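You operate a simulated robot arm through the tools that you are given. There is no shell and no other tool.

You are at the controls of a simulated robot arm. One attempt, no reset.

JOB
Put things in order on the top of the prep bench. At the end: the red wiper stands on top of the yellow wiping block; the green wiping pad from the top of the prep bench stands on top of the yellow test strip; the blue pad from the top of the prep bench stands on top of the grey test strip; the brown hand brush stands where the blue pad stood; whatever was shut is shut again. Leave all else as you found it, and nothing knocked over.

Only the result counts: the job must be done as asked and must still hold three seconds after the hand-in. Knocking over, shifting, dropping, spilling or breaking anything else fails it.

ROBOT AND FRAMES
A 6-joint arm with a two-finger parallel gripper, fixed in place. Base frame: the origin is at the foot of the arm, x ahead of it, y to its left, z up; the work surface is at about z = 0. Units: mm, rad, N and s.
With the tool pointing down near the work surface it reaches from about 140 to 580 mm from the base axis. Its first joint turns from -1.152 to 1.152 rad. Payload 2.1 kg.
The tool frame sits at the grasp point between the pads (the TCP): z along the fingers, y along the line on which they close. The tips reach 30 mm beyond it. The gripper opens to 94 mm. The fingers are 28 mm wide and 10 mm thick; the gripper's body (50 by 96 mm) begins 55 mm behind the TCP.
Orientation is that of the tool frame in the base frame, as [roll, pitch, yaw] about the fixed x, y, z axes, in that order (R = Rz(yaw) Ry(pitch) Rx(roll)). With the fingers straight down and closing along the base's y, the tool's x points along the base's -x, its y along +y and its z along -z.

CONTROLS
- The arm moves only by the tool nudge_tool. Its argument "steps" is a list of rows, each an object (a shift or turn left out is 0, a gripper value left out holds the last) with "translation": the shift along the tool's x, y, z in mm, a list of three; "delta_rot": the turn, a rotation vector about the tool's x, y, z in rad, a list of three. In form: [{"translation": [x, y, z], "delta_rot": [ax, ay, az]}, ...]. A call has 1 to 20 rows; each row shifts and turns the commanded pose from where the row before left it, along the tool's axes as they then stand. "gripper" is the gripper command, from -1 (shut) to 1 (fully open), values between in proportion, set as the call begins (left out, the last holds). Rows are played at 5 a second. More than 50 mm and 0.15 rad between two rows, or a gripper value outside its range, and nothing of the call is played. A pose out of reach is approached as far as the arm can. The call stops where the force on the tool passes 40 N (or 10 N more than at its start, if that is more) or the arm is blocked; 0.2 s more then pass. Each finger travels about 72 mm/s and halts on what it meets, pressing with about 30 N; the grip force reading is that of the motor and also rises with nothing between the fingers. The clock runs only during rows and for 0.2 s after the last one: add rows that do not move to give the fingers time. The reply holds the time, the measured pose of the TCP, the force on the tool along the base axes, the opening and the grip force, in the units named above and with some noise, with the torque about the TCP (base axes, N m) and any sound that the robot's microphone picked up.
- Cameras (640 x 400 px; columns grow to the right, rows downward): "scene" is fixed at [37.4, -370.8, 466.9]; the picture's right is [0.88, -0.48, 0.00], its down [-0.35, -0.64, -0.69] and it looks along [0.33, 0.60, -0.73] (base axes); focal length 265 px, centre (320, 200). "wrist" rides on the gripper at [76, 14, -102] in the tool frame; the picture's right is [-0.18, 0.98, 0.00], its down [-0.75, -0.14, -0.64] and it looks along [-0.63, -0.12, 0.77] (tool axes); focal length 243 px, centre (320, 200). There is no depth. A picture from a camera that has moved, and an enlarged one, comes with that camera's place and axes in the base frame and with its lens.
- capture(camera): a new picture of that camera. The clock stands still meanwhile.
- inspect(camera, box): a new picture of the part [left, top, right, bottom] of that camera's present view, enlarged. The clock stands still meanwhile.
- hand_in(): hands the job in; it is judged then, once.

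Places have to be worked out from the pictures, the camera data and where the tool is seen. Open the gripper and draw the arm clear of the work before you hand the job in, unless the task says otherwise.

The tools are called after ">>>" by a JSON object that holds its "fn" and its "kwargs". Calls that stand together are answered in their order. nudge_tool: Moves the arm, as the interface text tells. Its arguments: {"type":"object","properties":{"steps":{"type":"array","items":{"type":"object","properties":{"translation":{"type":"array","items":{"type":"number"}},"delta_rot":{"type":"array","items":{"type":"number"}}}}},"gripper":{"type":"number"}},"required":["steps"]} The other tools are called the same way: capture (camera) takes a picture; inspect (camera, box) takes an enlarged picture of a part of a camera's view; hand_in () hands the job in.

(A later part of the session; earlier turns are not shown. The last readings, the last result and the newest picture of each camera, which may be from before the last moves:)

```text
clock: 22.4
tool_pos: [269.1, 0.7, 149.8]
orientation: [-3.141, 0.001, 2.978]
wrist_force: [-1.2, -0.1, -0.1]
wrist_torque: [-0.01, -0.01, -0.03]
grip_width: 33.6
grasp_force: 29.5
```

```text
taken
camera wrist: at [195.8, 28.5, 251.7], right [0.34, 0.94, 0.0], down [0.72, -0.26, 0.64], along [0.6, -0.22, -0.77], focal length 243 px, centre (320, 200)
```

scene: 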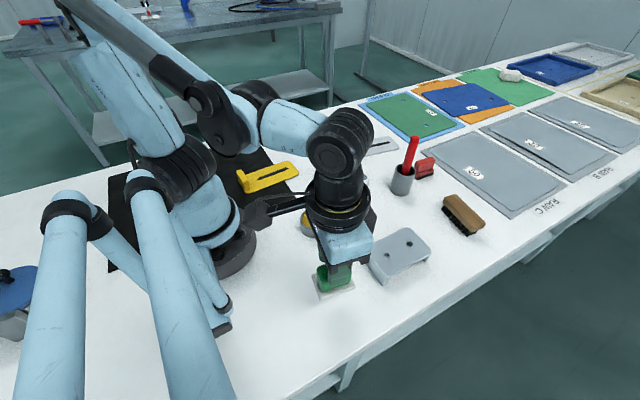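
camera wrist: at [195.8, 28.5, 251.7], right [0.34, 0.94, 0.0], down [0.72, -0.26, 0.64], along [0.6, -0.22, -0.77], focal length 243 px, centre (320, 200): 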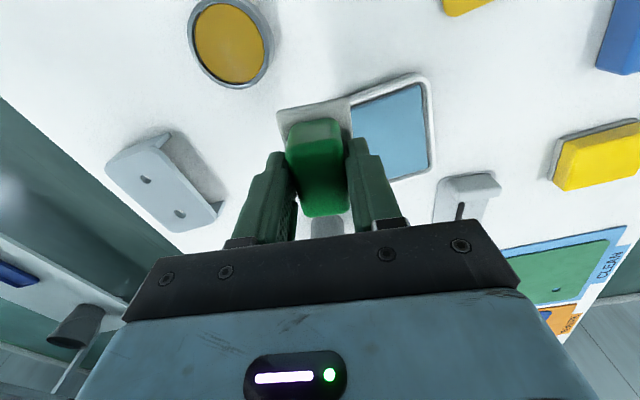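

The pad is still held firmly (33.6 mm). I continue to above the yellow strip and turn the hand to match the strip.

>>> {"fn": "nudge_tool", "kwargs": {"steps": [{"translation": [5.5, 10.5, 0]}, {"translation": [11.1, 21, 0]}, {"translation": [11.1, 21, 0]}, {"translation": [11.1, 21, 0]}, {"translation": [5.6, 10.4, 0]}, {"translation": [17, 12.6, 0]}, {"translation": [17, 12.6, 0]}, {"translation": [17, 12.6, 0]}, {"translation": [17.2, 12.7, 0]}, {"delta_rot": [0, 0, -0.065]}, {"delta_rot": [0, 0, -0.065]}, {"delta_rot": [0, 0, -0.065]}, {}]}}

>>> {"fn": "capture", "kwargs": {"camera": "wrist"}}

>>> {"fn": "capture", "kwargs": {"camera": "scene"}}

```text
clock: 25.2
tool_pos: [180.3, 150.8, 147.9]
orientation: [-3.14, -0.002, -3.112]
wrist_force: [-0.3, -0.7, -1.0]
wrist_torque: [0.0, -0.02, 0.0]
grip_width: 33.9
grasp_force: 30.4
```

```text
taken
camera wrist: at [105.0, 163.1, 250.5], right [0.15, 0.99, 0.0], down [0.76, -0.12, 0.64], along [0.63, -0.1, -0.77], focal length 243 px, centre (320, 200)
```

wrist: 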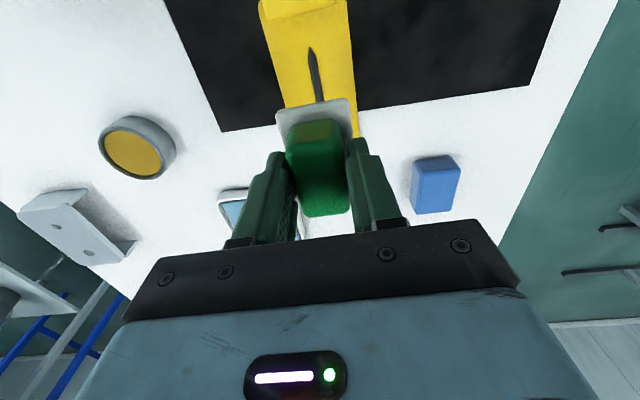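

```text
taken
```

scene: 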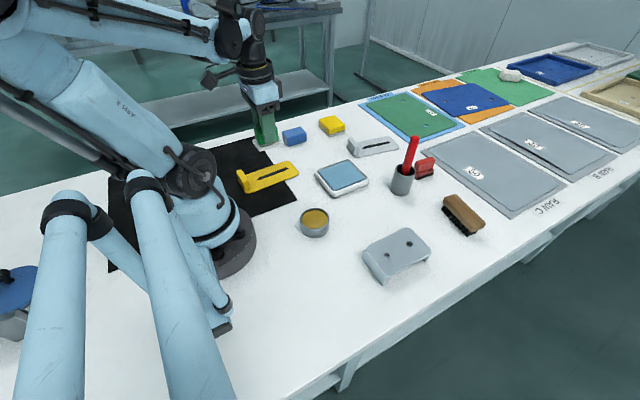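

I measure the strip again from this closer wrist view before lowering.

>>> {"fn": "inspect", "kwargs": {"camera": "wrist", "box": [210, 0, 410, 150]}}

```text
2.67 times, centred on (310, 75) of wrist
camera zoom: at [105.0, 163.1, 250.5], right [0.15, 0.99, 0.0], down [0.76, -0.12, 0.64], along [0.63, -0.1, -0.77], focal length 647 px, centre (347, 533)
```

zoom: 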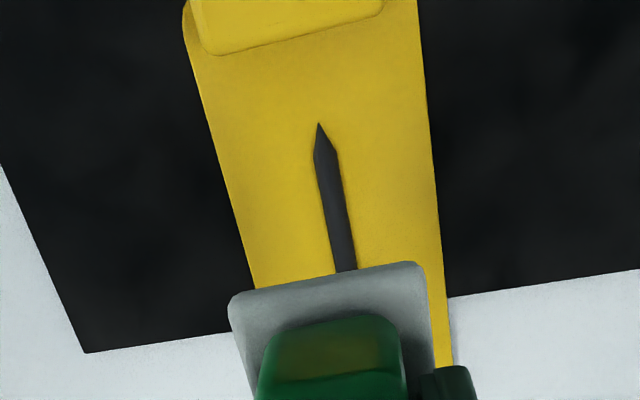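

The strip centreline is confirmed at y≈151 with stop face at x≈111, so the pad at (181,151) sits well on the flat. I lower in stages to just above it.

>>> {"fn": "nudge_tool", "kwargs": {"steps": [{"translation": [0, 0, 5]}, {"translation": [0, 0, 10]}, {"translation": [0, 0, 12]}, {"translation": [0, 0, 12]}, {"translation": [0, 0, 12]}, {"translation": [0, 0, 12]}, {"translation": [0, 0, 10]}, {"translation": [0, 0, 7]}, {"translation": [0, 0, 4]}, {}]}}

>>> {"fn": "inspect", "kwargs": {"camera": "scene", "box": [217, 116, 337, 206]}}

>>> {"fn": "capture", "kwargs": {"camera": "wrist"}}

```text
clock: 27.4
tool_pos: [181.2, 150.4, 65.4]
orientation: [-3.141, 0.002, -3.113]
wrist_force: [-0.1, 0.3, -0.4]
wrist_torque: [-0.02, -0.04, 0.02]
grip_width: 33.6
grasp_force: 30.4
```

```text
4.44 times, centred on (277, 161) of scene
camera zoom: at [37.4, -370.8, 466.9], right [0.88, -0.48, 0.0], down [-0.35, -0.64, -0.69], along [0.33, 0.6, -0.73], focal length 1177 px, centre (511, 373)
```

zoom: 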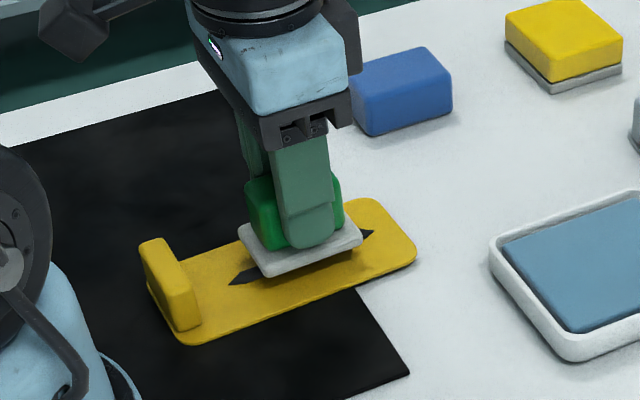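

```text
taken
camera wrist: at [105.5, 163.9, 167.4], right [0.16, 0.99, 0.0], down [0.76, -0.12, 0.64], along [0.63, -0.1, -0.77], focal length 243 px, centre (320, 200)
```

wrist: 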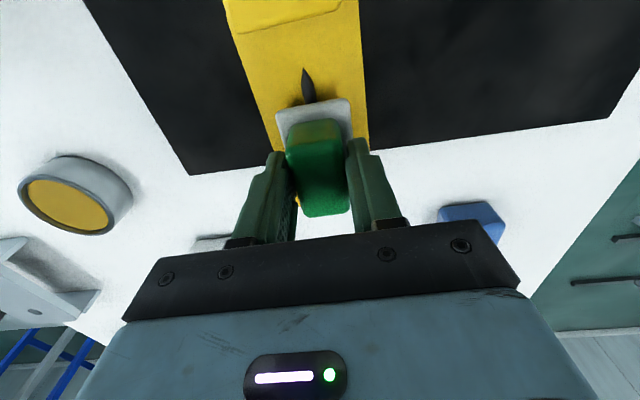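

The pad hovers about 10 mm over the strip, nicely centred. I lower in fine steps watching the force.

>>> {"fn": "nudge_tool", "kwargs": {"steps": [{"translation": [0, 0, 2]}, {"translation": [0, 0, 2]}, {"translation": [0, 0, 1.5]}, {"translation": [0, 0, 1.5]}, {}]}}

>>> {"fn": "inspect", "kwargs": {"camera": "scene", "box": [247, 146, 317, 196]}}

```text
clock: 28.6
tool_pos: [181.3, 151.5, 57.4]
orientation: [-3.14, 0.001, -3.112]
wrist_force: [-0.5, 0.0, -0.7]
wrist_torque: [-0.02, 0.0, -0.01]
grip_width: 33.9
grasp_force: 30.2
```

```text
8.00 times, centred on (282, 171) of scene
camera zoom: at [37.4, -370.8, 466.9], right [0.88, -0.48, 0.0], down [-0.35, -0.64, -0.69], along [0.33, 0.6, -0.73], focal length 2119 px, centre (624, 432)
```

zoom: 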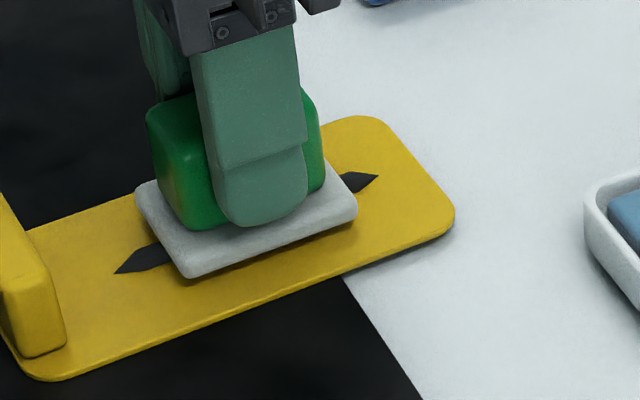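

No contact yet and the pad is close above the strip. I continue in 1 mm steps.

>>> {"fn": "nudge_tool", "kwargs": {"steps": [{"translation": [0, 0, 1]}, {"translation": [0, 0, 1]}, {}]}}

>>> {"fn": "nudge_tool", "kwargs": {"steps": [{"translation": [0, 0, 1]}, {}]}}

```text
clock: 29.4
tool_pos: [181.3, 150.3, 55.4]
orientation: [-3.141, -0.001, -3.112]
wrist_force: [0.1, 0.6, -1.8]
wrist_torque: [0.0, 0.0, -0.01]
grip_width: 34.0
grasp_force: 30.0
```

```text
clock: 30.0
tool_pos: [180.9, 150.7, 55.1]
orientation: [3.141, -0.001, -3.11]
wrist_force: [0.3, 0.3, 0.5]
wrist_torque: [-0.03, 0.0, 0.02]
grip_width: 33.5
grasp_force: 30.6
```

Force is still near zero; I continue down 1 mm at a time.

>>> {"fn": "nudge_tool", "kwargs": {"steps": [{"translation": [0, 0, 1]}, {}]}}

>>> {"fn": "nudge_tool", "kwargs": {"steps": [{"translation": [0, 0, 1]}, {}]}}

>>> {"fn": "inspect", "kwargs": {"camera": "scene", "box": [247, 146, 317, 196]}}

```text
clock: 30.6
tool_pos: [181.4, 150.7, 53.1]
orientation: [-3.141, 0.0, -3.111]
wrist_force: [-4.4, -0.2, 25.4]
wrist_torque: [0.0, 0.09, 0.02]
grip_width: 33.7
grasp_force: 29.8
```

```text
clock: 31.2
tool_pos: [181.3, 150.8, 52.6]
orientation: [3.14, 0.001, -3.113]
wrist_force: [0.6, -0.3, 26.2]
wrist_torque: [-0.01, -0.04, 0.0]
grip_width: 33.6
grasp_force: 29.6
```

```text
8.00 times, centred on (282, 171) of scene
camera zoom: at [37.4, -370.9, 466.8], right [0.88, -0.48, 0.0], down [-0.35, -0.64, -0.69], along [0.33, 0.6, -0.73], focal length 2119 px, centre (624, 432)
```

zoom: 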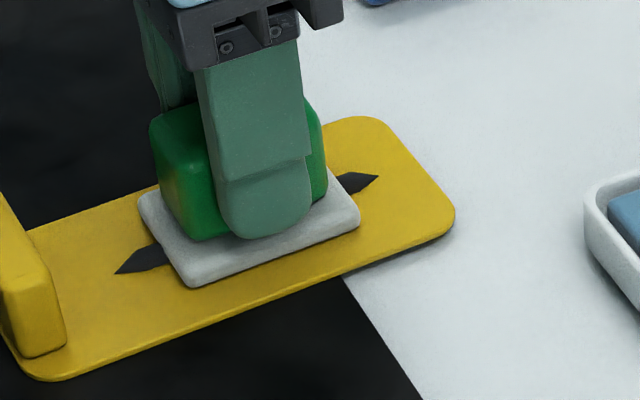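

The pad is seated on the strip (25 N contact). I ease off 1.5 mm, open and rise.

>>> {"fn": "nudge_tool", "kwargs": {"steps": [{"translation": [0, 0, -1.5]}, {}]}}

>>> {"fn": "nudge_tool", "kwargs": {"steps": [{}, {}, {}], "gripper": 0.3}}

>>> {"fn": "nudge_tool", "kwargs": {"steps": [{"translation": [0, 0, -10]}, {"translation": [0, 0, -20]}, {"translation": [0, 0, -30]}, {"translation": [0, 0, -30]}, {}]}}

>>> {"fn": "inspect", "kwargs": {"camera": "scene", "box": [217, 116, 337, 206]}}

>>> {"fn": "capture", "kwargs": {"camera": "wrist"}}

```text
clock: 31.8
tool_pos: [182.2, 150.5, 53.5]
orientation: [3.141, 0.0, -3.112]
wrist_force: [-0.3, 0.6, -1.4]
wrist_torque: [0.01, -0.02, 0.01]
grip_width: 33.7
grasp_force: 30.0
```

```text
clock: 32.6
tool_pos: [179.3, 152.1, 54.6]
orientation: [3.14, -0.001, -3.113]
wrist_force: [-0.3, -0.3, 0.3]
wrist_torque: [0.01, -0.01, 0.01]
grip_width: 60.9
grasp_force: 0.0
```

```text
clock: 33.8
tool_pos: [180.9, 149.9, 145.4]
orientation: [3.14, 0.001, -3.111]
wrist_force: [0.1, -1.7, 1.2]
wrist_torque: [0.0, 0.02, 0.02]
grip_width: 61.2
grasp_force: 0.0
```

```text
4.44 times, centred on (277, 161) of scene
camera zoom: at [37.4, -370.8, 466.9], right [0.88, -0.48, 0.0], down [-0.35, -0.64, -0.69], along [0.33, 0.6, -0.73], focal length 1177 px, centre (511, 373)
```

zoom: 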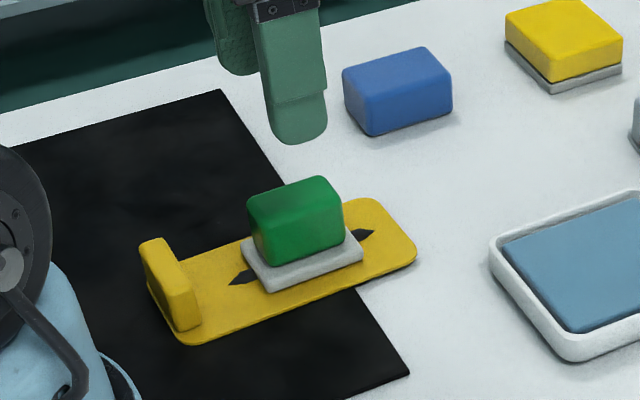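

```text
taken
camera wrist: at [104.2, 162.4, 246.9], right [0.16, 0.99, 0.0], down [0.76, -0.12, 0.64], along [0.63, -0.1, -0.77], focal length 243 px, centre (320, 200)
```

wrist: 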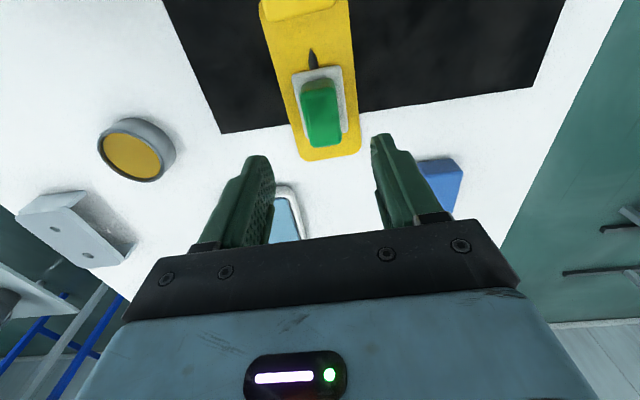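

The green pad stands squarely on the yellow strip. Next I move above the blue pad to measure it.

>>> {"fn": "nudge_tool", "kwargs": {"steps": [{"translation": [-28.1, 27.2, -12]}, {"translation": [-28.1, 27.2, -12]}, {"translation": [-28.1, 27.2, -12]}, {"translation": [-28.1, 27.2, -12]}, {}, {}]}}

>>> {"fn": "capture", "kwargs": {"camera": "wrist"}}

>>> {"fn": "inspect", "kwargs": {"camera": "wrist", "box": [260, 30, 380, 120]}}

>>> {"fn": "inspect", "kwargs": {"camera": "scene", "box": [270, 116, 318, 152]}}

```text
clock: 35.2
tool_pos: [291.8, 261.8, 193.2]
orientation: [3.141, 0.001, -3.113]
wrist_force: [0.0, 0.1, 0.3]
wrist_torque: [-0.01, -0.01, -0.02]
grip_width: 60.9
grasp_force: 0.0
```

```text
taken
camera wrist: at [214.9, 274.8, 296.0], right [0.16, 0.99, 0.0], down [0.76, -0.12, 0.64], along [0.63, -0.1, -0.77], focal length 243 px, centre (320, 200)
```

wrist: 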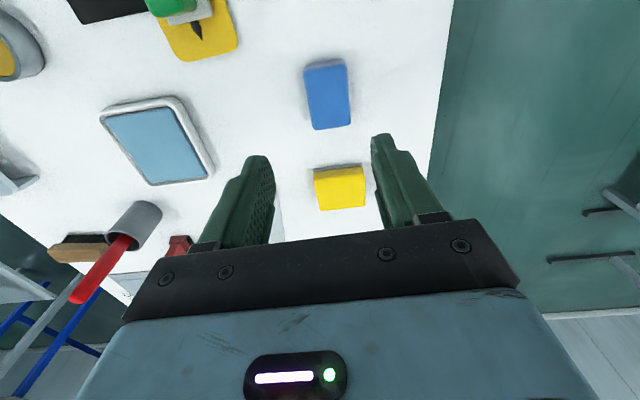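

```text
4.44 times, centred on (320, 75) of wrist
camera zoom: at [214.9, 274.8, 296.0], right [0.16, 0.99, 0.0], down [0.76, -0.12, 0.64], along [0.63, -0.1, -0.77], focal length 1078 px, centre (320, 756)
```

zoom: 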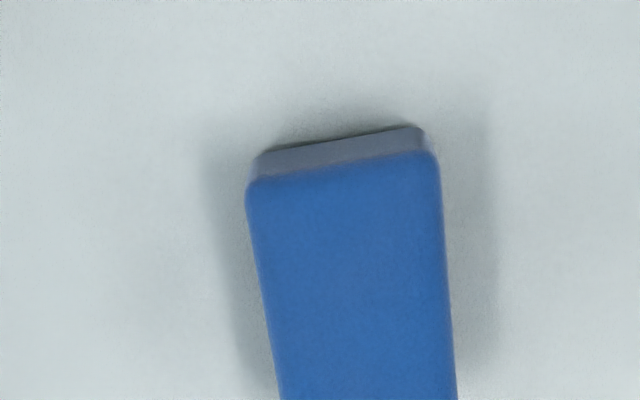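

```text
11.11 times, centred on (294, 134) of scene
camera zoom: at [37.4, -370.8, 466.9], right [0.88, -0.48, 0.0], down [-0.35, -0.64, -0.69], along [0.33, 0.6, -0.73], focal length 2943 px, centre (609, 933)
```

zoom: 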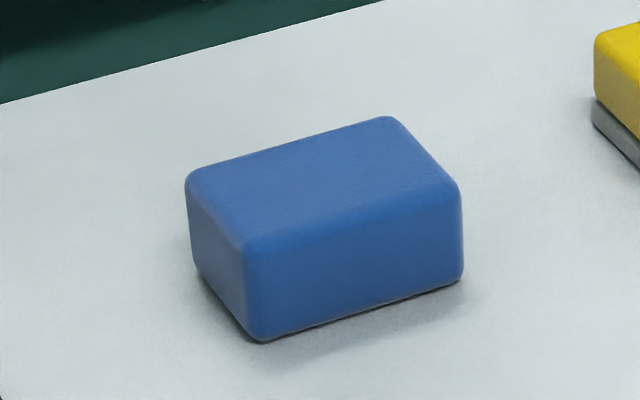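

The blue pad measures about 60×42×32 mm, centred at (298.5,271) with its long side along x. That spot is where the brush must go later. I align squarely and go down over it.

>>> {"fn": "nudge_tool", "kwargs": {"steps": [{"delta_rot": [0, 0, 0.03]}, {"translation": [-7, 8.5, 0]}, {"translation": [0, 0, 40]}, {"translation": [0, 0, 40]}, {"translation": [0, 0, 30]}, {}], "gripper": 0.6}}

>>> {"fn": "capture", "kwargs": {"camera": "wrist"}}

>>> {"fn": "inspect", "kwargs": {"camera": "scene", "box": [240, 86, 360, 176]}}

```text
clock: 36.6
tool_pos: [297.5, 270.7, 84.7]
orientation: [-3.141, 0.0, 3.14]
wrist_force: [-0.7, 0.0, 0.3]
wrist_torque: [0.03, 0.0, 0.0]
grip_width: 75.0
grasp_force: 0.1
```

```text
taken
camera wrist: at [221.5, 285.9, 185.6], right [0.18, 0.98, 0.0], down [0.75, -0.14, 0.64], along [0.63, -0.12, -0.77], focal length 243 px, centre (320, 200)
```

wrist: 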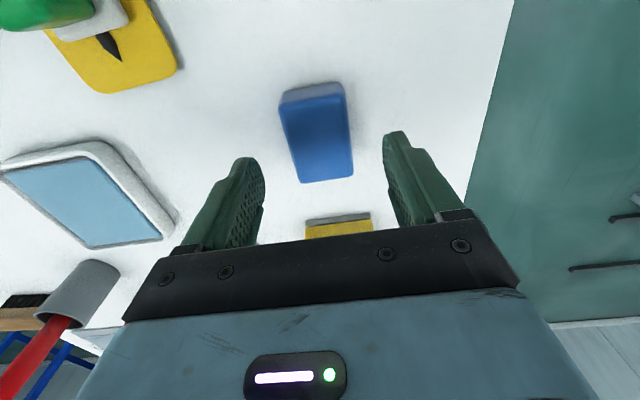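

```text
4.44 times, centred on (300, 131) of scene
camera zoom: at [37.4, -370.8, 466.9], right [0.88, -0.48, 0.0], down [-0.35, -0.64, -0.69], along [0.33, 0.6, -0.73], focal length 1177 px, centre (409, 507)
```

zoom: 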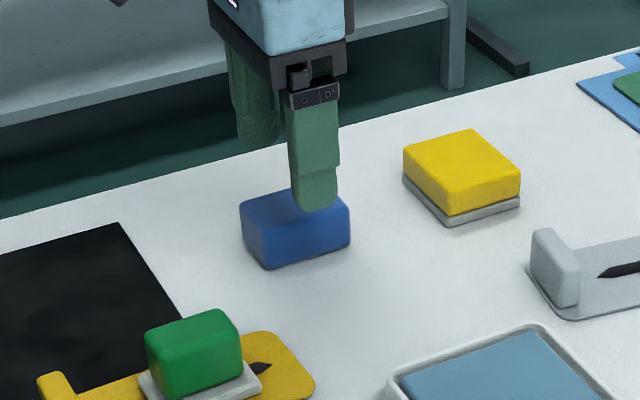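

The hand is centred on the block. I go down to TCP z≈38 and close.

>>> {"fn": "nudge_tool", "kwargs": {"steps": [{"translation": [-1, 0, 20]}, {"translation": [0, 0, 16]}, {"translation": [0, 0, 10]}, {}]}}

>>> {"fn": "nudge_tool", "kwargs": {"steps": [{}, {}, {}, {}, {}], "gripper": -1}}

>>> {"fn": "inspect", "kwargs": {"camera": "wrist", "box": [220, 60, 440, 260]}}

```text
clock: 37.6
tool_pos: [298.1, 270.3, 36.1]
orientation: [3.14, 0.0, 3.141]
wrist_force: [-0.8, 0.1, -0.2]
wrist_torque: [0.0, 0.02, 0.0]
grip_width: 75.3
grasp_force: 0.1
```

```text
clock: 38.8
tool_pos: [299.5, 268.8, 37.0]
orientation: [-3.141, -0.001, 3.141]
wrist_force: [0.1, 0.1, 18.1]
wrist_torque: [-0.04, 0.01, 0.0]
grip_width: 43.6
grasp_force: 29.7
```

```text
2.00 times, centred on (330, 160) of wrist
camera zoom: at [222.5, 285.1, 138.7], right [0.18, 0.98, 0.0], down [0.75, -0.14, 0.64], along [0.63, -0.12, -0.77], focal length 485 px, centre (300, 280)
```

zoom: 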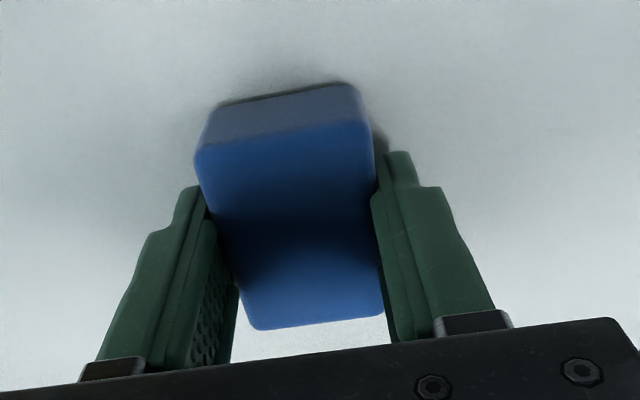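

Grip width is 43.6 mm with some upward load on the tool. I lift slowly by a few millimetres and look for slip.

>>> {"fn": "nudge_tool", "kwargs": {"steps": [{"translation": [0, 0, -1]}, {"translation": [0, 0, -2]}, {"translation": [0, 0, -3]}, {}]}}

>>> {"fn": "inspect", "kwargs": {"camera": "wrist", "box": [220, 60, 440, 260]}}

>>> {"fn": "inspect", "kwargs": {"camera": "scene", "box": [260, 106, 340, 166]}}

```text
clock: 39.8
tool_pos: [298.8, 270.4, 43.6]
orientation: [3.141, -0.001, 3.141]
wrist_force: [1.0, -0.1, -0.1]
wrist_torque: [0.02, 0.03, 0.02]
grip_width: 44.1
grasp_force: 30.0
```

```text
2.00 times, centred on (330, 160) of wrist
camera zoom: at [222.7, 286.4, 144.7], right [0.18, 0.98, 0.0], down [0.75, -0.14, 0.64], along [0.63, -0.12, -0.77], focal length 485 px, centre (300, 280)
```

zoom: 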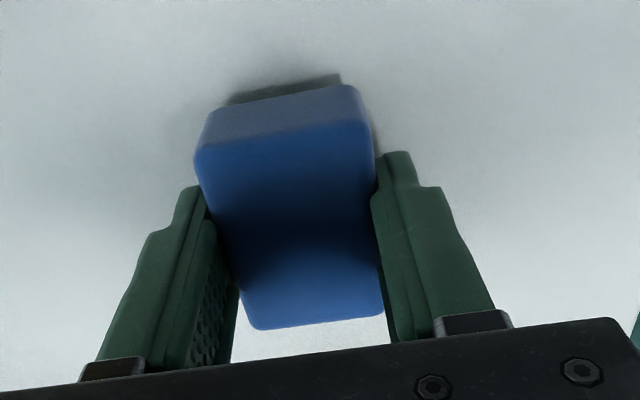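

```text
6.67 times, centred on (300, 136) of scene
camera zoom: at [37.4, -370.8, 466.9], right [0.88, -0.48, 0.0], down [-0.35, -0.64, -0.69], along [0.33, 0.6, -0.73], focal length 1766 px, centre (453, 627)
```

zoom: 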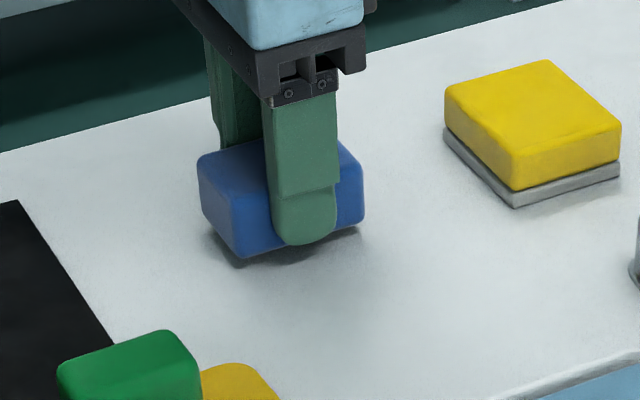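

The blue pad is up without slipping. I lift it slowly to carry height.

>>> {"fn": "nudge_tool", "kwargs": {"steps": [{"translation": [0, 0, -4]}, {"translation": [0, 0, -7]}, {"translation": [0, 0, -10]}, {"translation": [0, 0, -12]}, {"translation": [0, 0, -12]}, {"translation": [0, 0, -12]}, {"translation": [0, 0, -12]}, {"translation": [0, 0, -12]}, {"translation": [0, 0, -10]}, {"translation": [0, 0, -5]}, {}]}}

>>> {"fn": "capture", "kwargs": {"camera": "wrist"}}

>>> {"fn": "inspect", "kwargs": {"camera": "scene", "box": [337, 120, 417, 180]}}

```text
clock: 42.2
tool_pos: [299.3, 272.2, 140.0]
orientation: [3.139, 0.0, 3.141]
wrist_force: [0.4, -0.3, -1.2]
wrist_torque: [-0.01, 0.01, -0.04]
grip_width: 43.6
grasp_force: 29.9
```

```text
taken
camera wrist: at [223.0, 286.8, 241.8], right [0.18, 0.98, 0.0], down [0.75, -0.14, 0.64], along [0.63, -0.12, -0.77], focal length 243 px, centre (320, 200)
```

wrist: 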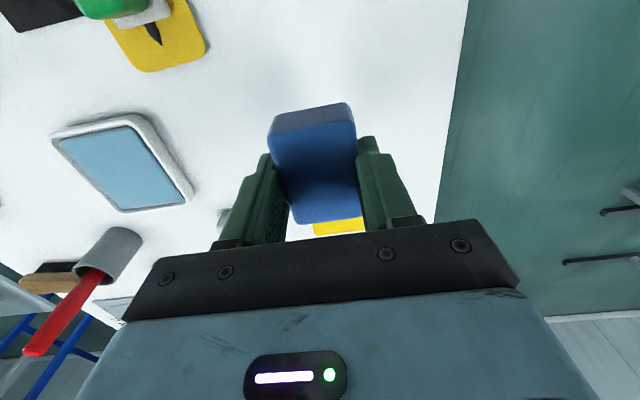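

```text
6.67 times, centred on (377, 150) of scene
camera zoom: at [37.4, -370.8, 466.9], right [0.88, -0.48, 0.0], down [-0.35, -0.64, -0.69], along [0.33, 0.6, -0.73], focal length 1766 px, centre (-60, 533)
```

zoom: 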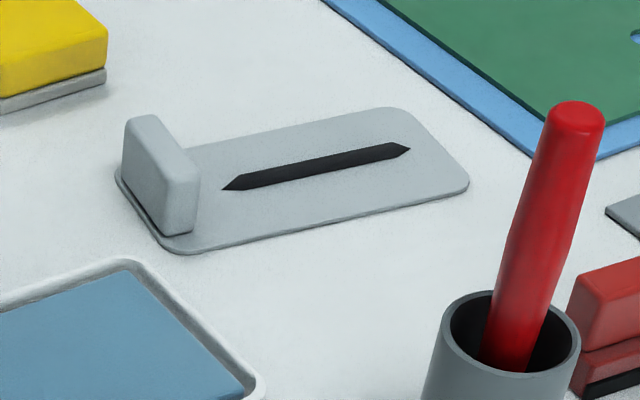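

The grey strip's marker runs from (453,132) to (545,117), so its centre is (499,125) with yaw ≈-9.2°. I carry the blue pad there and turn to match.

>>> {"fn": "nudge_tool", "kwargs": {"steps": [{"translation": [-9, -6.7, 0]}, {"translation": [-18.2, -13.4, 0]}, {"translation": [-18.2, -13.4, 0]}, {"translation": [-18.2, -13.4, 0]}, {"translation": [-18.2, -13.4, 0]}, {"translation": [-18.2, -13.4, 0]}, {"translation": [-18.2, -13.4, 0]}, {"translation": [-18.2, -13.4, 0]}, {"translation": [-18.2, -13.4, 0]}, {"translation": [-18.2, -13.4, 0]}, {"translation": [-18.2, -13.4, 0]}, {"translation": [-9, -6.5, 0]}, {"delta_rot": [0, 0, 0.08]}, {"delta_rot": [0, 0, 0.08]}, {}, {}]}}

>>> {"fn": "capture", "kwargs": {"camera": "wrist"}}

>>> {"fn": "inspect", "kwargs": {"camera": "scene", "box": [317, 90, 437, 180]}}

```text
clock: 45.6
tool_pos: [497.8, 122.3, 137.5]
orientation: [3.141, 0.0, 2.981]
wrist_force: [-0.5, -1.3, -0.2]
wrist_torque: [-0.01, -0.01, -0.05]
grip_width: 43.6
grasp_force: 30.1
```

```text
taken
camera wrist: at [425.5, 150.7, 239.7], right [0.34, 0.94, 0.0], down [0.72, -0.26, 0.64], along [0.6, -0.22, -0.77], focal length 243 px, centre (320, 200)
```

wrist: 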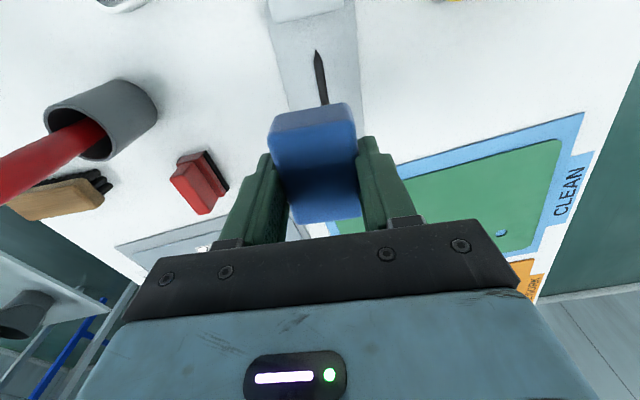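

```text
4.44 times, centred on (377, 135) of scene
camera zoom: at [37.4, -370.8, 466.9], right [0.88, -0.48, 0.0], down [-0.35, -0.64, -0.69], along [0.33, 0.6, -0.73], focal length 1177 px, centre (67, 489)
```

zoom: 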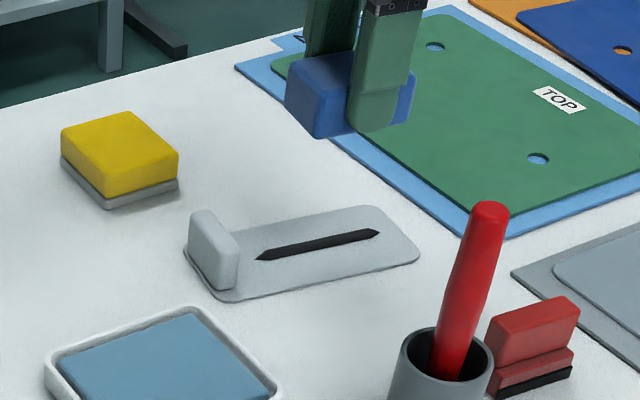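

I check the strip's edges against the pad in an enlarged wrist view before lowering.

>>> {"fn": "inspect", "kwargs": {"camera": "wrist", "box": [230, 0, 430, 150]}}

```text
2.67 times, centred on (330, 75) of wrist
camera zoom: at [425.5, 150.7, 239.7], right [0.34, 0.94, 0.0], down [0.72, -0.26, 0.64], along [0.6, -0.22, -0.77], focal length 647 px, centre (293, 533)
```

zoom: 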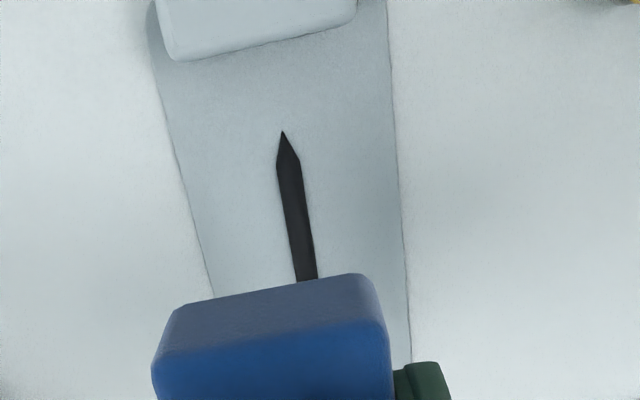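

Both cameras agree once the strip is taken as thin (top z≈1): its marker centre is (501,128.5). I shift the pad about 5 mm accordingly and lower in stages.

>>> {"fn": "nudge_tool", "kwargs": {"steps": [{"translation": [-2.1, 4.2, 0]}, {"translation": [0, 0, 5]}, {"translation": [0, 0, 10]}, {"translation": [0, 0, 12]}, {"translation": [0, 0, 12]}, {"translation": [0, 0, 12]}, {"translation": [0, 0, 12]}, {"translation": [0, 0, 10]}, {"translation": [0, 0, 7]}, {"translation": [0, 0, 4]}, {}]}}

>>> {"fn": "inspect", "kwargs": {"camera": "scene", "box": [327, 110, 427, 185]}}

>>> {"fn": "capture", "kwargs": {"camera": "wrist"}}

```text
clock: 48.0
tool_pos: [502.6, 126.6, 53.9]
orientation: [-3.141, 0.0, 2.982]
wrist_force: [-1.2, -0.4, 0.5]
wrist_torque: [0.0, -0.01, 0.02]
grip_width: 43.5
grasp_force: 30.3
```

```text
5.33 times, centred on (377, 148) of scene
camera zoom: at [37.4, -370.8, 466.9], right [0.88, -0.48, 0.0], down [-0.35, -0.64, -0.69], along [0.33, 0.6, -0.73], focal length 1412 px, centre (16, 480)
```

zoom: 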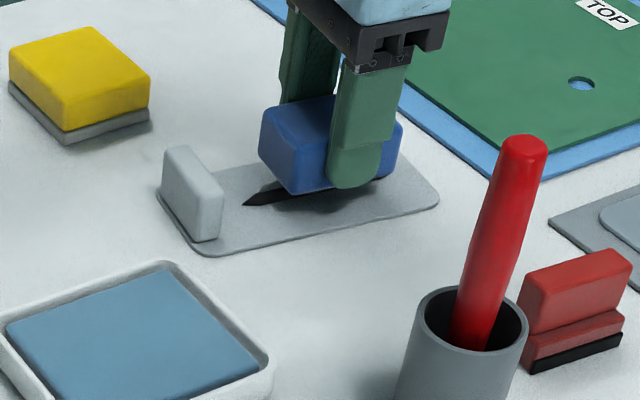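

```text
taken
camera wrist: at [429.2, 154.5, 156.8], right [0.34, 0.94, 0.0], down [0.72, -0.26, 0.64], along [0.6, -0.22, -0.77], focal length 243 px, centre (320, 200)
```

wrist: 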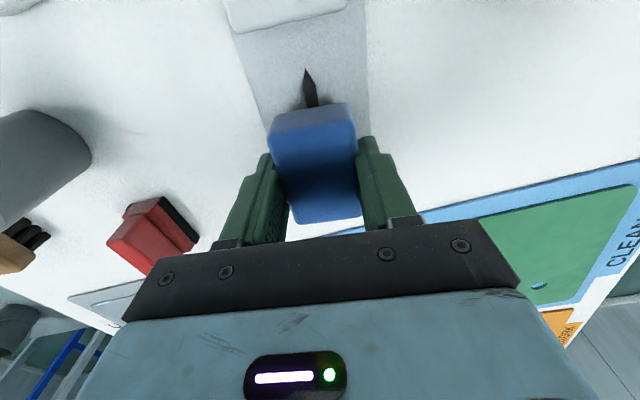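

The pad hovers over the strip's centre, clear of its stop. I lower in fine steps.

>>> {"fn": "nudge_tool", "kwargs": {"steps": [{"translation": [0, 0, 3]}, {"translation": [0, 0, 3]}, {"translation": [0, 0, 2]}, {"translation": [0, 0, 2]}, {"translation": [0, 0, 1.5]}, {}]}}

>>> {"fn": "nudge_tool", "kwargs": {"steps": [{"translation": [0, 0, 1]}, {"translation": [0, 0, 1]}, {}]}}

>>> {"fn": "inspect", "kwargs": {"camera": "scene", "box": [347, 120, 417, 172]}}

```text
clock: 49.4
tool_pos: [500.9, 127.6, 43.3]
orientation: [-3.141, 0.001, 2.982]
wrist_force: [0.7, 0.3, -0.4]
wrist_torque: [0.0, 0.01, 0.0]
grip_width: 43.9
grasp_force: 30.1
```

```text
clock: 50.2
tool_pos: [500.9, 127.8, 40.1]
orientation: [-3.14, 0.001, 2.98]
wrist_force: [0.1, 1.1, -0.1]
wrist_torque: [-0.02, -0.01, 0.01]
grip_width: 43.6
grasp_force: 30.0
```

```text
7.69 times, centred on (382, 146) of scene
camera zoom: at [37.4, -370.8, 466.9], right [0.88, -0.48, 0.0], down [-0.35, -0.64, -0.69], along [0.33, 0.6, -0.73], focal length 2037 px, centre (-157, 615)
```

zoom: 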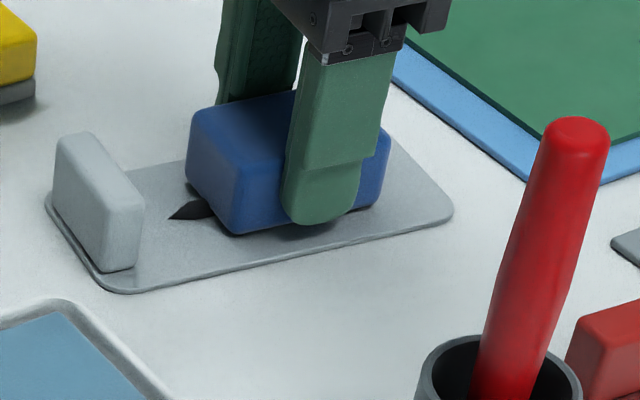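

Almost there; I continue 1 mm at a time until the force shows contact.

>>> {"fn": "nudge_tool", "kwargs": {"steps": [{"translation": [0, 0, 1]}, {}]}}

>>> {"fn": "nudge_tool", "kwargs": {"steps": [{"translation": [0, 0, 1]}, {}]}}

```text
clock: 50.8
tool_pos: [501.7, 128.6, 40.2]
orientation: [-3.14, 0.0, 2.98]
wrist_force: [-0.2, 0.6, 4.3]
wrist_torque: [0.0, 0.01, -0.01]
grip_width: 43.7
grasp_force: 29.8
```

```text
clock: 51.4
tool_pos: [502.4, 127.0, 38.9]
orientation: [-3.141, -0.001, 2.981]
wrist_force: [-0.7, 3.2, 19.5]
wrist_torque: [0.05, 0.04, 0.02]
grip_width: 43.6
grasp_force: 29.8
```

Contact at ~20 N: the blue pad sits on the grey strip. I ease off, open and rise.

>>> {"fn": "nudge_tool", "kwargs": {"steps": [{"translation": [0, 0, -1]}, {}]}}

>>> {"fn": "nudge_tool", "kwargs": {"steps": [{}, {}, {}], "gripper": 0.4}}

>>> {"fn": "nudge_tool", "kwargs": {"steps": [{"translation": [0, 0, -10]}, {"translation": [0, 0, -20]}, {"translation": [0, 0, -30]}, {"translation": [0, 0, -35]}, {"translation": [0, 0, -35]}, {}]}}

>>> {"fn": "capture", "kwargs": {"camera": "scene"}}

>>> {"fn": "capture", "kwargs": {"camera": "wrist"}}

```text
clock: 52.0
tool_pos: [502.4, 127.7, 39.5]
orientation: [3.141, 0.002, 2.98]
wrist_force: [-0.4, -0.8, -0.4]
wrist_torque: [-0.02, -0.03, -0.01]
grip_width: 43.7
grasp_force: 30.7
```

```text
clock: 52.8
tool_pos: [501.2, 127.4, 40.0]
orientation: [-3.14, -0.001, 2.98]
wrist_force: [0.2, 0.1, 0.1]
wrist_torque: [0.01, -0.02, 0.0]
grip_width: 66.1
grasp_force: 0.0
```

```text
clock: 54.2
tool_pos: [501.9, 129.1, 170.3]
orientation: [3.141, 0.001, 2.981]
wrist_force: [0.8, 0.6, -0.9]
wrist_torque: [0.01, 0.02, 0.01]
grip_width: 65.9
grasp_force: 0.0
```

```text
taken
```

scene: 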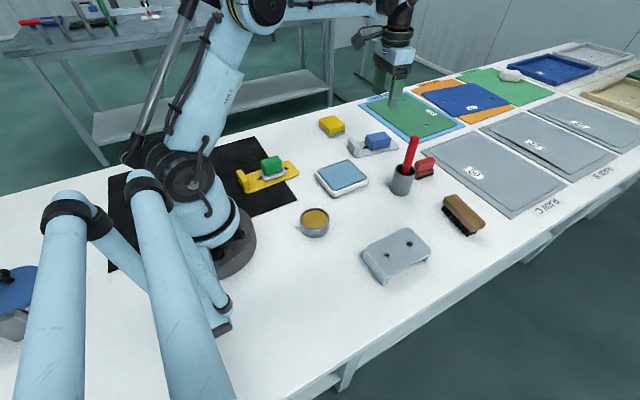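

```text
taken
camera wrist: at [429.1, 155.8, 272.8], right [0.34, 0.94, 0.0], down [0.72, -0.26, 0.64], along [0.6, -0.22, -0.77], focal length 243 px, centre (320, 200)
```

wrist: 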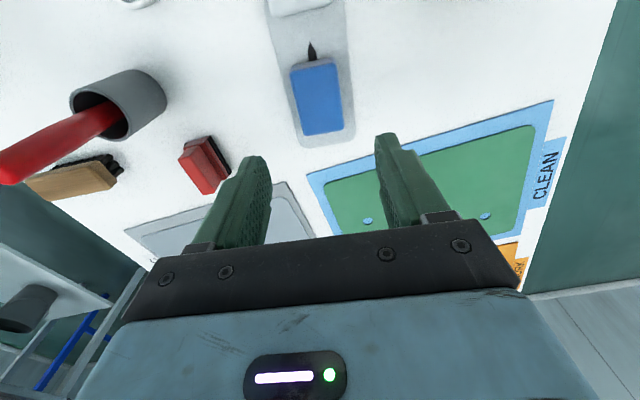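

The blue pad stands on the grey strip. The red marker in the cup rises to about z≈150 near (438,-50), so I travel high (z≈205) to look at the brush.

>>> {"fn": "nudge_tool", "kwargs": {"steps": [{"translation": [0, 0, -18]}, {"translation": [0, 0, -18], "delta_rot": [0, 0, -0.08]}, {"delta_rot": [0, 0, -0.08]}, {"translation": [1.5, -35, 0]}, {"translation": [1.5, -35, 0]}, {"translation": [1.5, -35, 0]}, {"translation": [1.5, -35, 0]}, {"translation": [1.5, -35, 0]}, {"translation": [1.5, -35, 0]}, {"translation": [1.5, -35, 0]}, {"translation": [1.5, -35, 0]}, {"translation": [0, -38, 0]}, {}, {}]}}

>>> {"fn": "capture", "kwargs": {"camera": "wrist"}}

>>> {"fn": "capture", "kwargs": {"camera": "scene"}}

```text
clock: 57.2
tool_pos: [487.8, -191.2, 207.6]
orientation: [3.141, 0.001, 3.14]
wrist_force: [-0.8, -0.3, -0.2]
wrist_torque: [0.03, -0.03, 0.0]
grip_width: 65.8
grasp_force: 0.0
```

```text
taken
camera wrist: at [412.9, -176.2, 309.0], right [0.18, 0.98, 0.0], down [0.75, -0.14, 0.64], along [0.63, -0.12, -0.77], focal length 243 px, centre (320, 200)
```

wrist: 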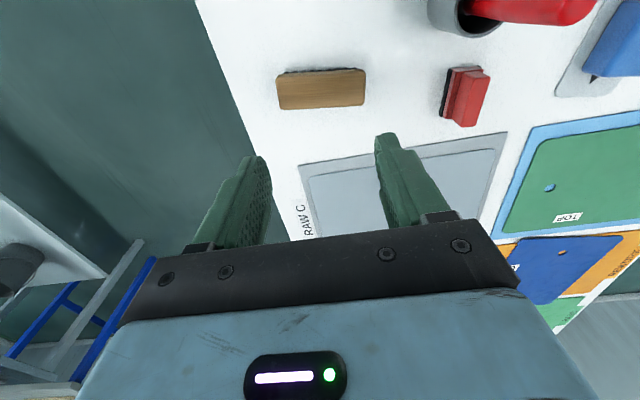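

```text
taken
```

scene: 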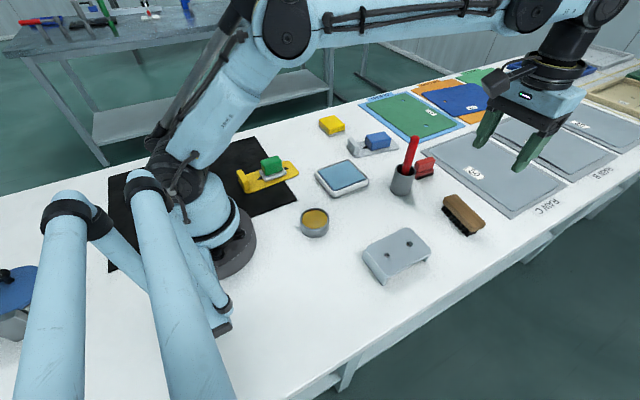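

Both brush and red wiper are in view. I enlarge each for measurement.

>>> {"fn": "inspect", "kwargs": {"camera": "wrist", "box": [262, 50, 382, 125]}}

>>> {"fn": "inspect", "kwargs": {"camera": "wrist", "box": [416, 50, 516, 140]}}

>>> {"fn": "inspect", "kwargs": {"camera": "scene", "box": [430, 185, 500, 245]}}

>>> {"fn": "inspect", "kwargs": {"camera": "scene", "box": [385, 130, 451, 200]}}

```text
5.33 times, centred on (322, 88) of wrist
camera zoom: at [412.9, -176.2, 309.0], right [0.18, 0.98, 0.0], down [0.75, -0.14, 0.64], along [0.63, -0.12, -0.77], focal length 1294 px, centre (309, 800)
```

zoom: 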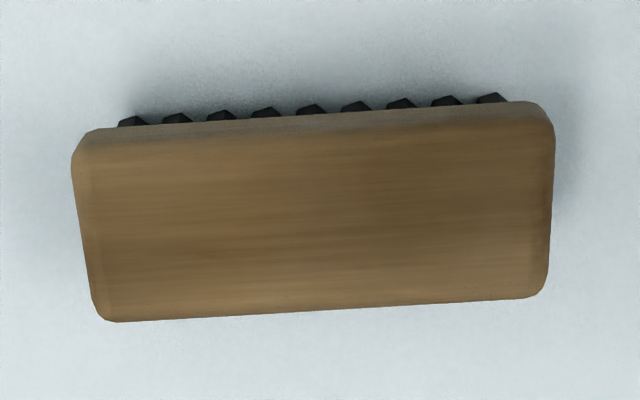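

```text
4.44 times, centred on (466, 95) of wrist
camera zoom: at [412.9, -176.2, 309.0], right [0.18, 0.98, 0.0], down [0.75, -0.14, 0.64], along [0.63, -0.12, -0.77], focal length 1078 px, centre (-329, 667)
```

zoom: 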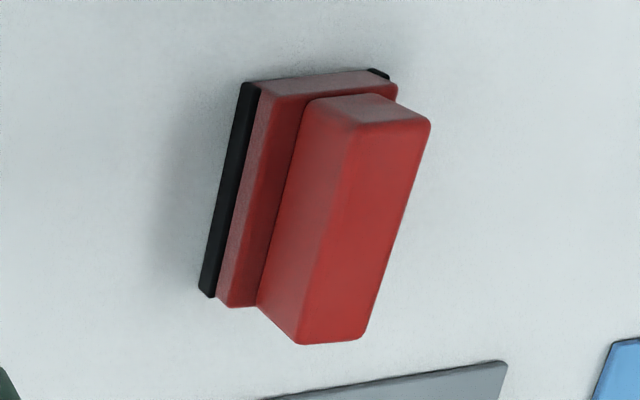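

```text
6.67 times, centred on (465, 215) of scene
camera zoom: at [37.4, -370.8, 466.9], right [0.88, -0.48, 0.0], down [-0.35, -0.64, -0.69], along [0.33, 0.6, -0.73], focal length 1766 px, centre (-647, 100)
```

zoom: 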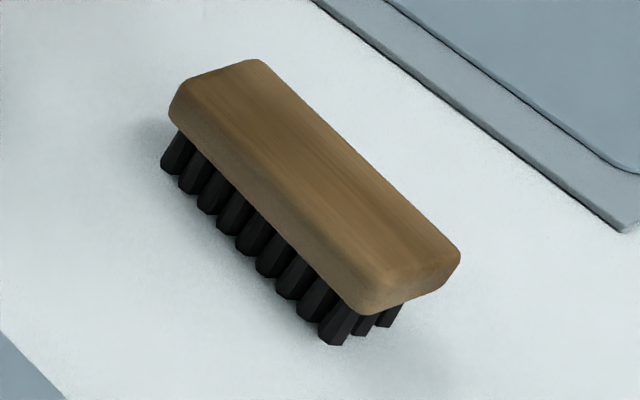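

```text
5.71 times, centred on (418, 165) of scene
camera zoom: at [37.4, -370.8, 466.9], right [0.88, -0.48, 0.0], down [-0.35, -0.64, -0.69], along [0.33, 0.6, -0.73], focal length 1513 px, centre (-240, 400)
```

zoom: 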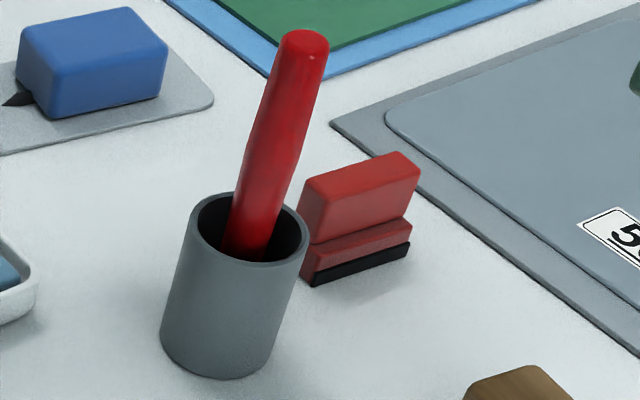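

The brush is 92×32.5 mm, top at z≈35, centred at (490,-188), with its long axis near y (82.8°). I turn the hand about 83° to close across its width, with the camera on the free -y side.

>>> {"fn": "nudge_tool", "kwargs": {"steps": [{"delta_rot": [0, 0, -0.1]}, {"delta_rot": [0, 0, -0.145]}, {"delta_rot": [0, 0, -0.145]}, {"delta_rot": [0, 0, -0.145]}, {"delta_rot": [0, 0, -0.145]}, {"delta_rot": [0, 0, -0.145]}, {"delta_rot": [0, 0, -0.145]}, {"delta_rot": [0, 0, -0.145]}, {"delta_rot": [0, 0, -0.145]}, {"delta_rot": [0, 0, -0.145]}, {"delta_rot": [0, 0, -0.044]}, {}, {}]}}

>>> {"fn": "capture", "kwargs": {"camera": "wrist"}}

>>> {"fn": "capture", "kwargs": {"camera": "scene"}}

```text
clock: 60.0
tool_pos: [488.4, -190.6, 206.1]
orientation: [3.142, 0.0, -1.693]
wrist_force: [-0.4, 0.0, 0.5]
wrist_torque: [-0.05, 0.02, 0.02]
grip_width: 66.0
grasp_force: 0.0
```

```text
taken
camera wrist: at [465.6, -263.5, 308.2], right [-0.95, 0.3, 0.0], down [0.23, 0.73, 0.64], along [0.19, 0.61, -0.77], focal length 243 px, centre (320, 200)
```

wrist: 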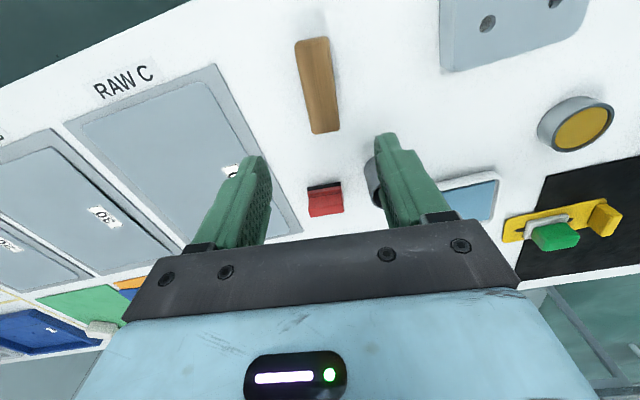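

```text
taken
```

scene: 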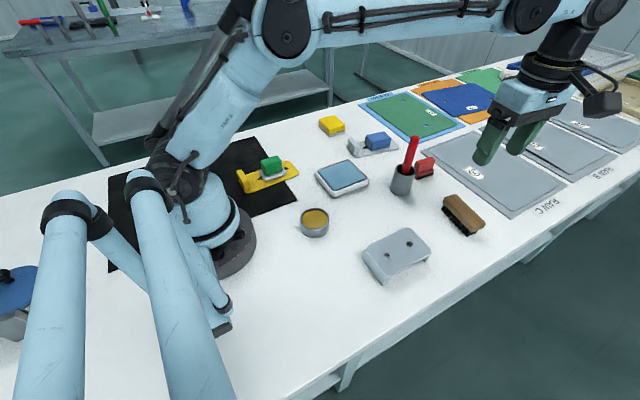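

The hand turned properly. I verify the brush centre once more from this angle.

>>> {"fn": "inspect", "kwargs": {"camera": "wrist", "box": [258, 25, 378, 145]}}

```text
3.33 times, centred on (318, 85) of wrist
camera zoom: at [465.6, -263.5, 308.2], right [-0.95, 0.3, 0.0], down [0.23, 0.73, 0.64], along [0.19, 0.61, -0.77], focal length 809 px, centre (327, 583)
```

zoom: 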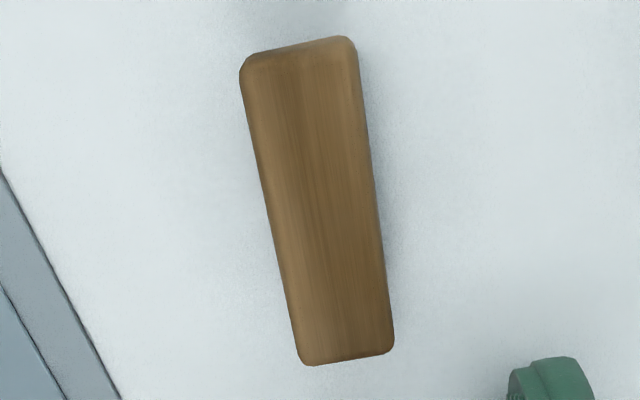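

The centre is confirmed at (490,-188.7). I descend over the wooden back, pausing just above to check.

>>> {"fn": "nudge_tool", "kwargs": {"steps": [{"translation": [-1.3, -1, 0]}, {"translation": [0, 0, 35]}, {"translation": [0, 0, 40]}, {"translation": [0, 0, 40]}, {"translation": [0, 0, 15]}, {}]}}

>>> {"fn": "inspect", "kwargs": {"camera": "scene", "box": [410, 140, 530, 240]}}

>>> {"fn": "capture", "kwargs": {"camera": "wrist"}}

```text
clock: 61.4
tool_pos: [489.7, -188.4, 76.0]
orientation: [3.141, 0.0, -1.694]
wrist_force: [-0.3, 0.0, -0.5]
wrist_torque: [0.0, -0.02, -0.01]
grip_width: 65.7
grasp_force: 0.0
```

```text
4.00 times, centred on (470, 190) of scene
camera zoom: at [37.4, -370.8, 466.9], right [0.88, -0.48, 0.0], down [-0.35, -0.64, -0.69], along [0.33, 0.6, -0.73], focal length 1059 px, centre (-280, 240)
```

zoom: 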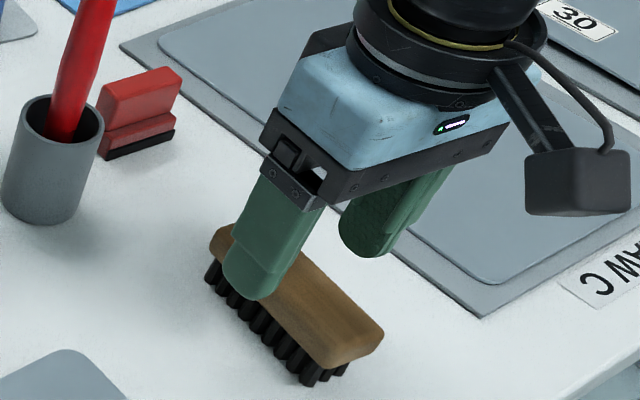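

```text
taken
camera wrist: at [465.7, -261.6, 178.0], right [-0.95, 0.3, 0.0], down [0.23, 0.73, 0.64], along [0.19, 0.61, -0.77], focal length 243 px, centre (320, 200)
```

wrist: 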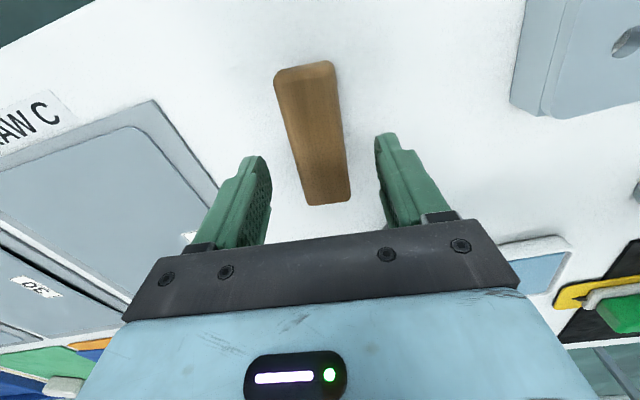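

The fingers straddle the brush evenly. I go down 29 mm and close on the wood.

>>> {"fn": "nudge_tool", "kwargs": {"steps": [{"translation": [0, 0, 14]}, {"translation": [0, 0, 10]}, {"translation": [0, 0, 5]}, {}]}}

>>> {"fn": "nudge_tool", "kwargs": {"steps": [{}, {}, {}, {}], "gripper": -1}}

>>> {"fn": "inspect", "kwargs": {"camera": "scene", "box": [420, 160, 510, 240]}}

>>> {"fn": "inspect", "kwargs": {"camera": "wrist", "box": [220, 60, 440, 260]}}

```text
clock: 62.4
tool_pos: [489.1, -189.0, 46.3]
orientation: [3.141, 0.0, -1.693]
wrist_force: [-0.4, 0.3, 1.1]
wrist_torque: [0.0, 0.04, 0.0]
grip_width: 65.7
grasp_force: 0.1
```

```text
clock: 63.4
tool_pos: [490.6, -188.7, 47.1]
orientation: [-3.141, -0.002, -1.693]
wrist_force: [0.0, 0.5, 0.1]
wrist_torque: [0.01, 0.04, -0.01]
grip_width: 34.4
grasp_force: 30.3
```

```text
5.00 times, centred on (465, 200) of scene
camera zoom: at [37.4, -370.8, 466.9], right [0.88, -0.48, 0.0], down [-0.35, -0.64, -0.69], along [0.33, 0.6, -0.73], focal length 1324 px, centre (-405, 200)
```

zoom: 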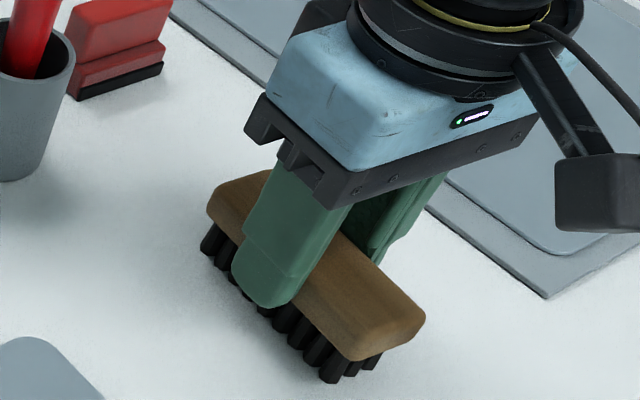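

```text
2.00 times, centred on (330, 160) of wrist
camera zoom: at [466.7, -262.0, 149.0], right [-0.95, 0.3, 0.0], down [0.23, 0.73, 0.64], along [0.19, 0.61, -0.77], focal length 485 px, centre (300, 280)
```

zoom: 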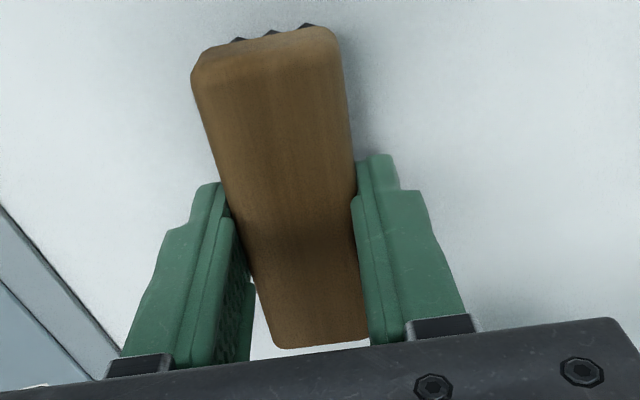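

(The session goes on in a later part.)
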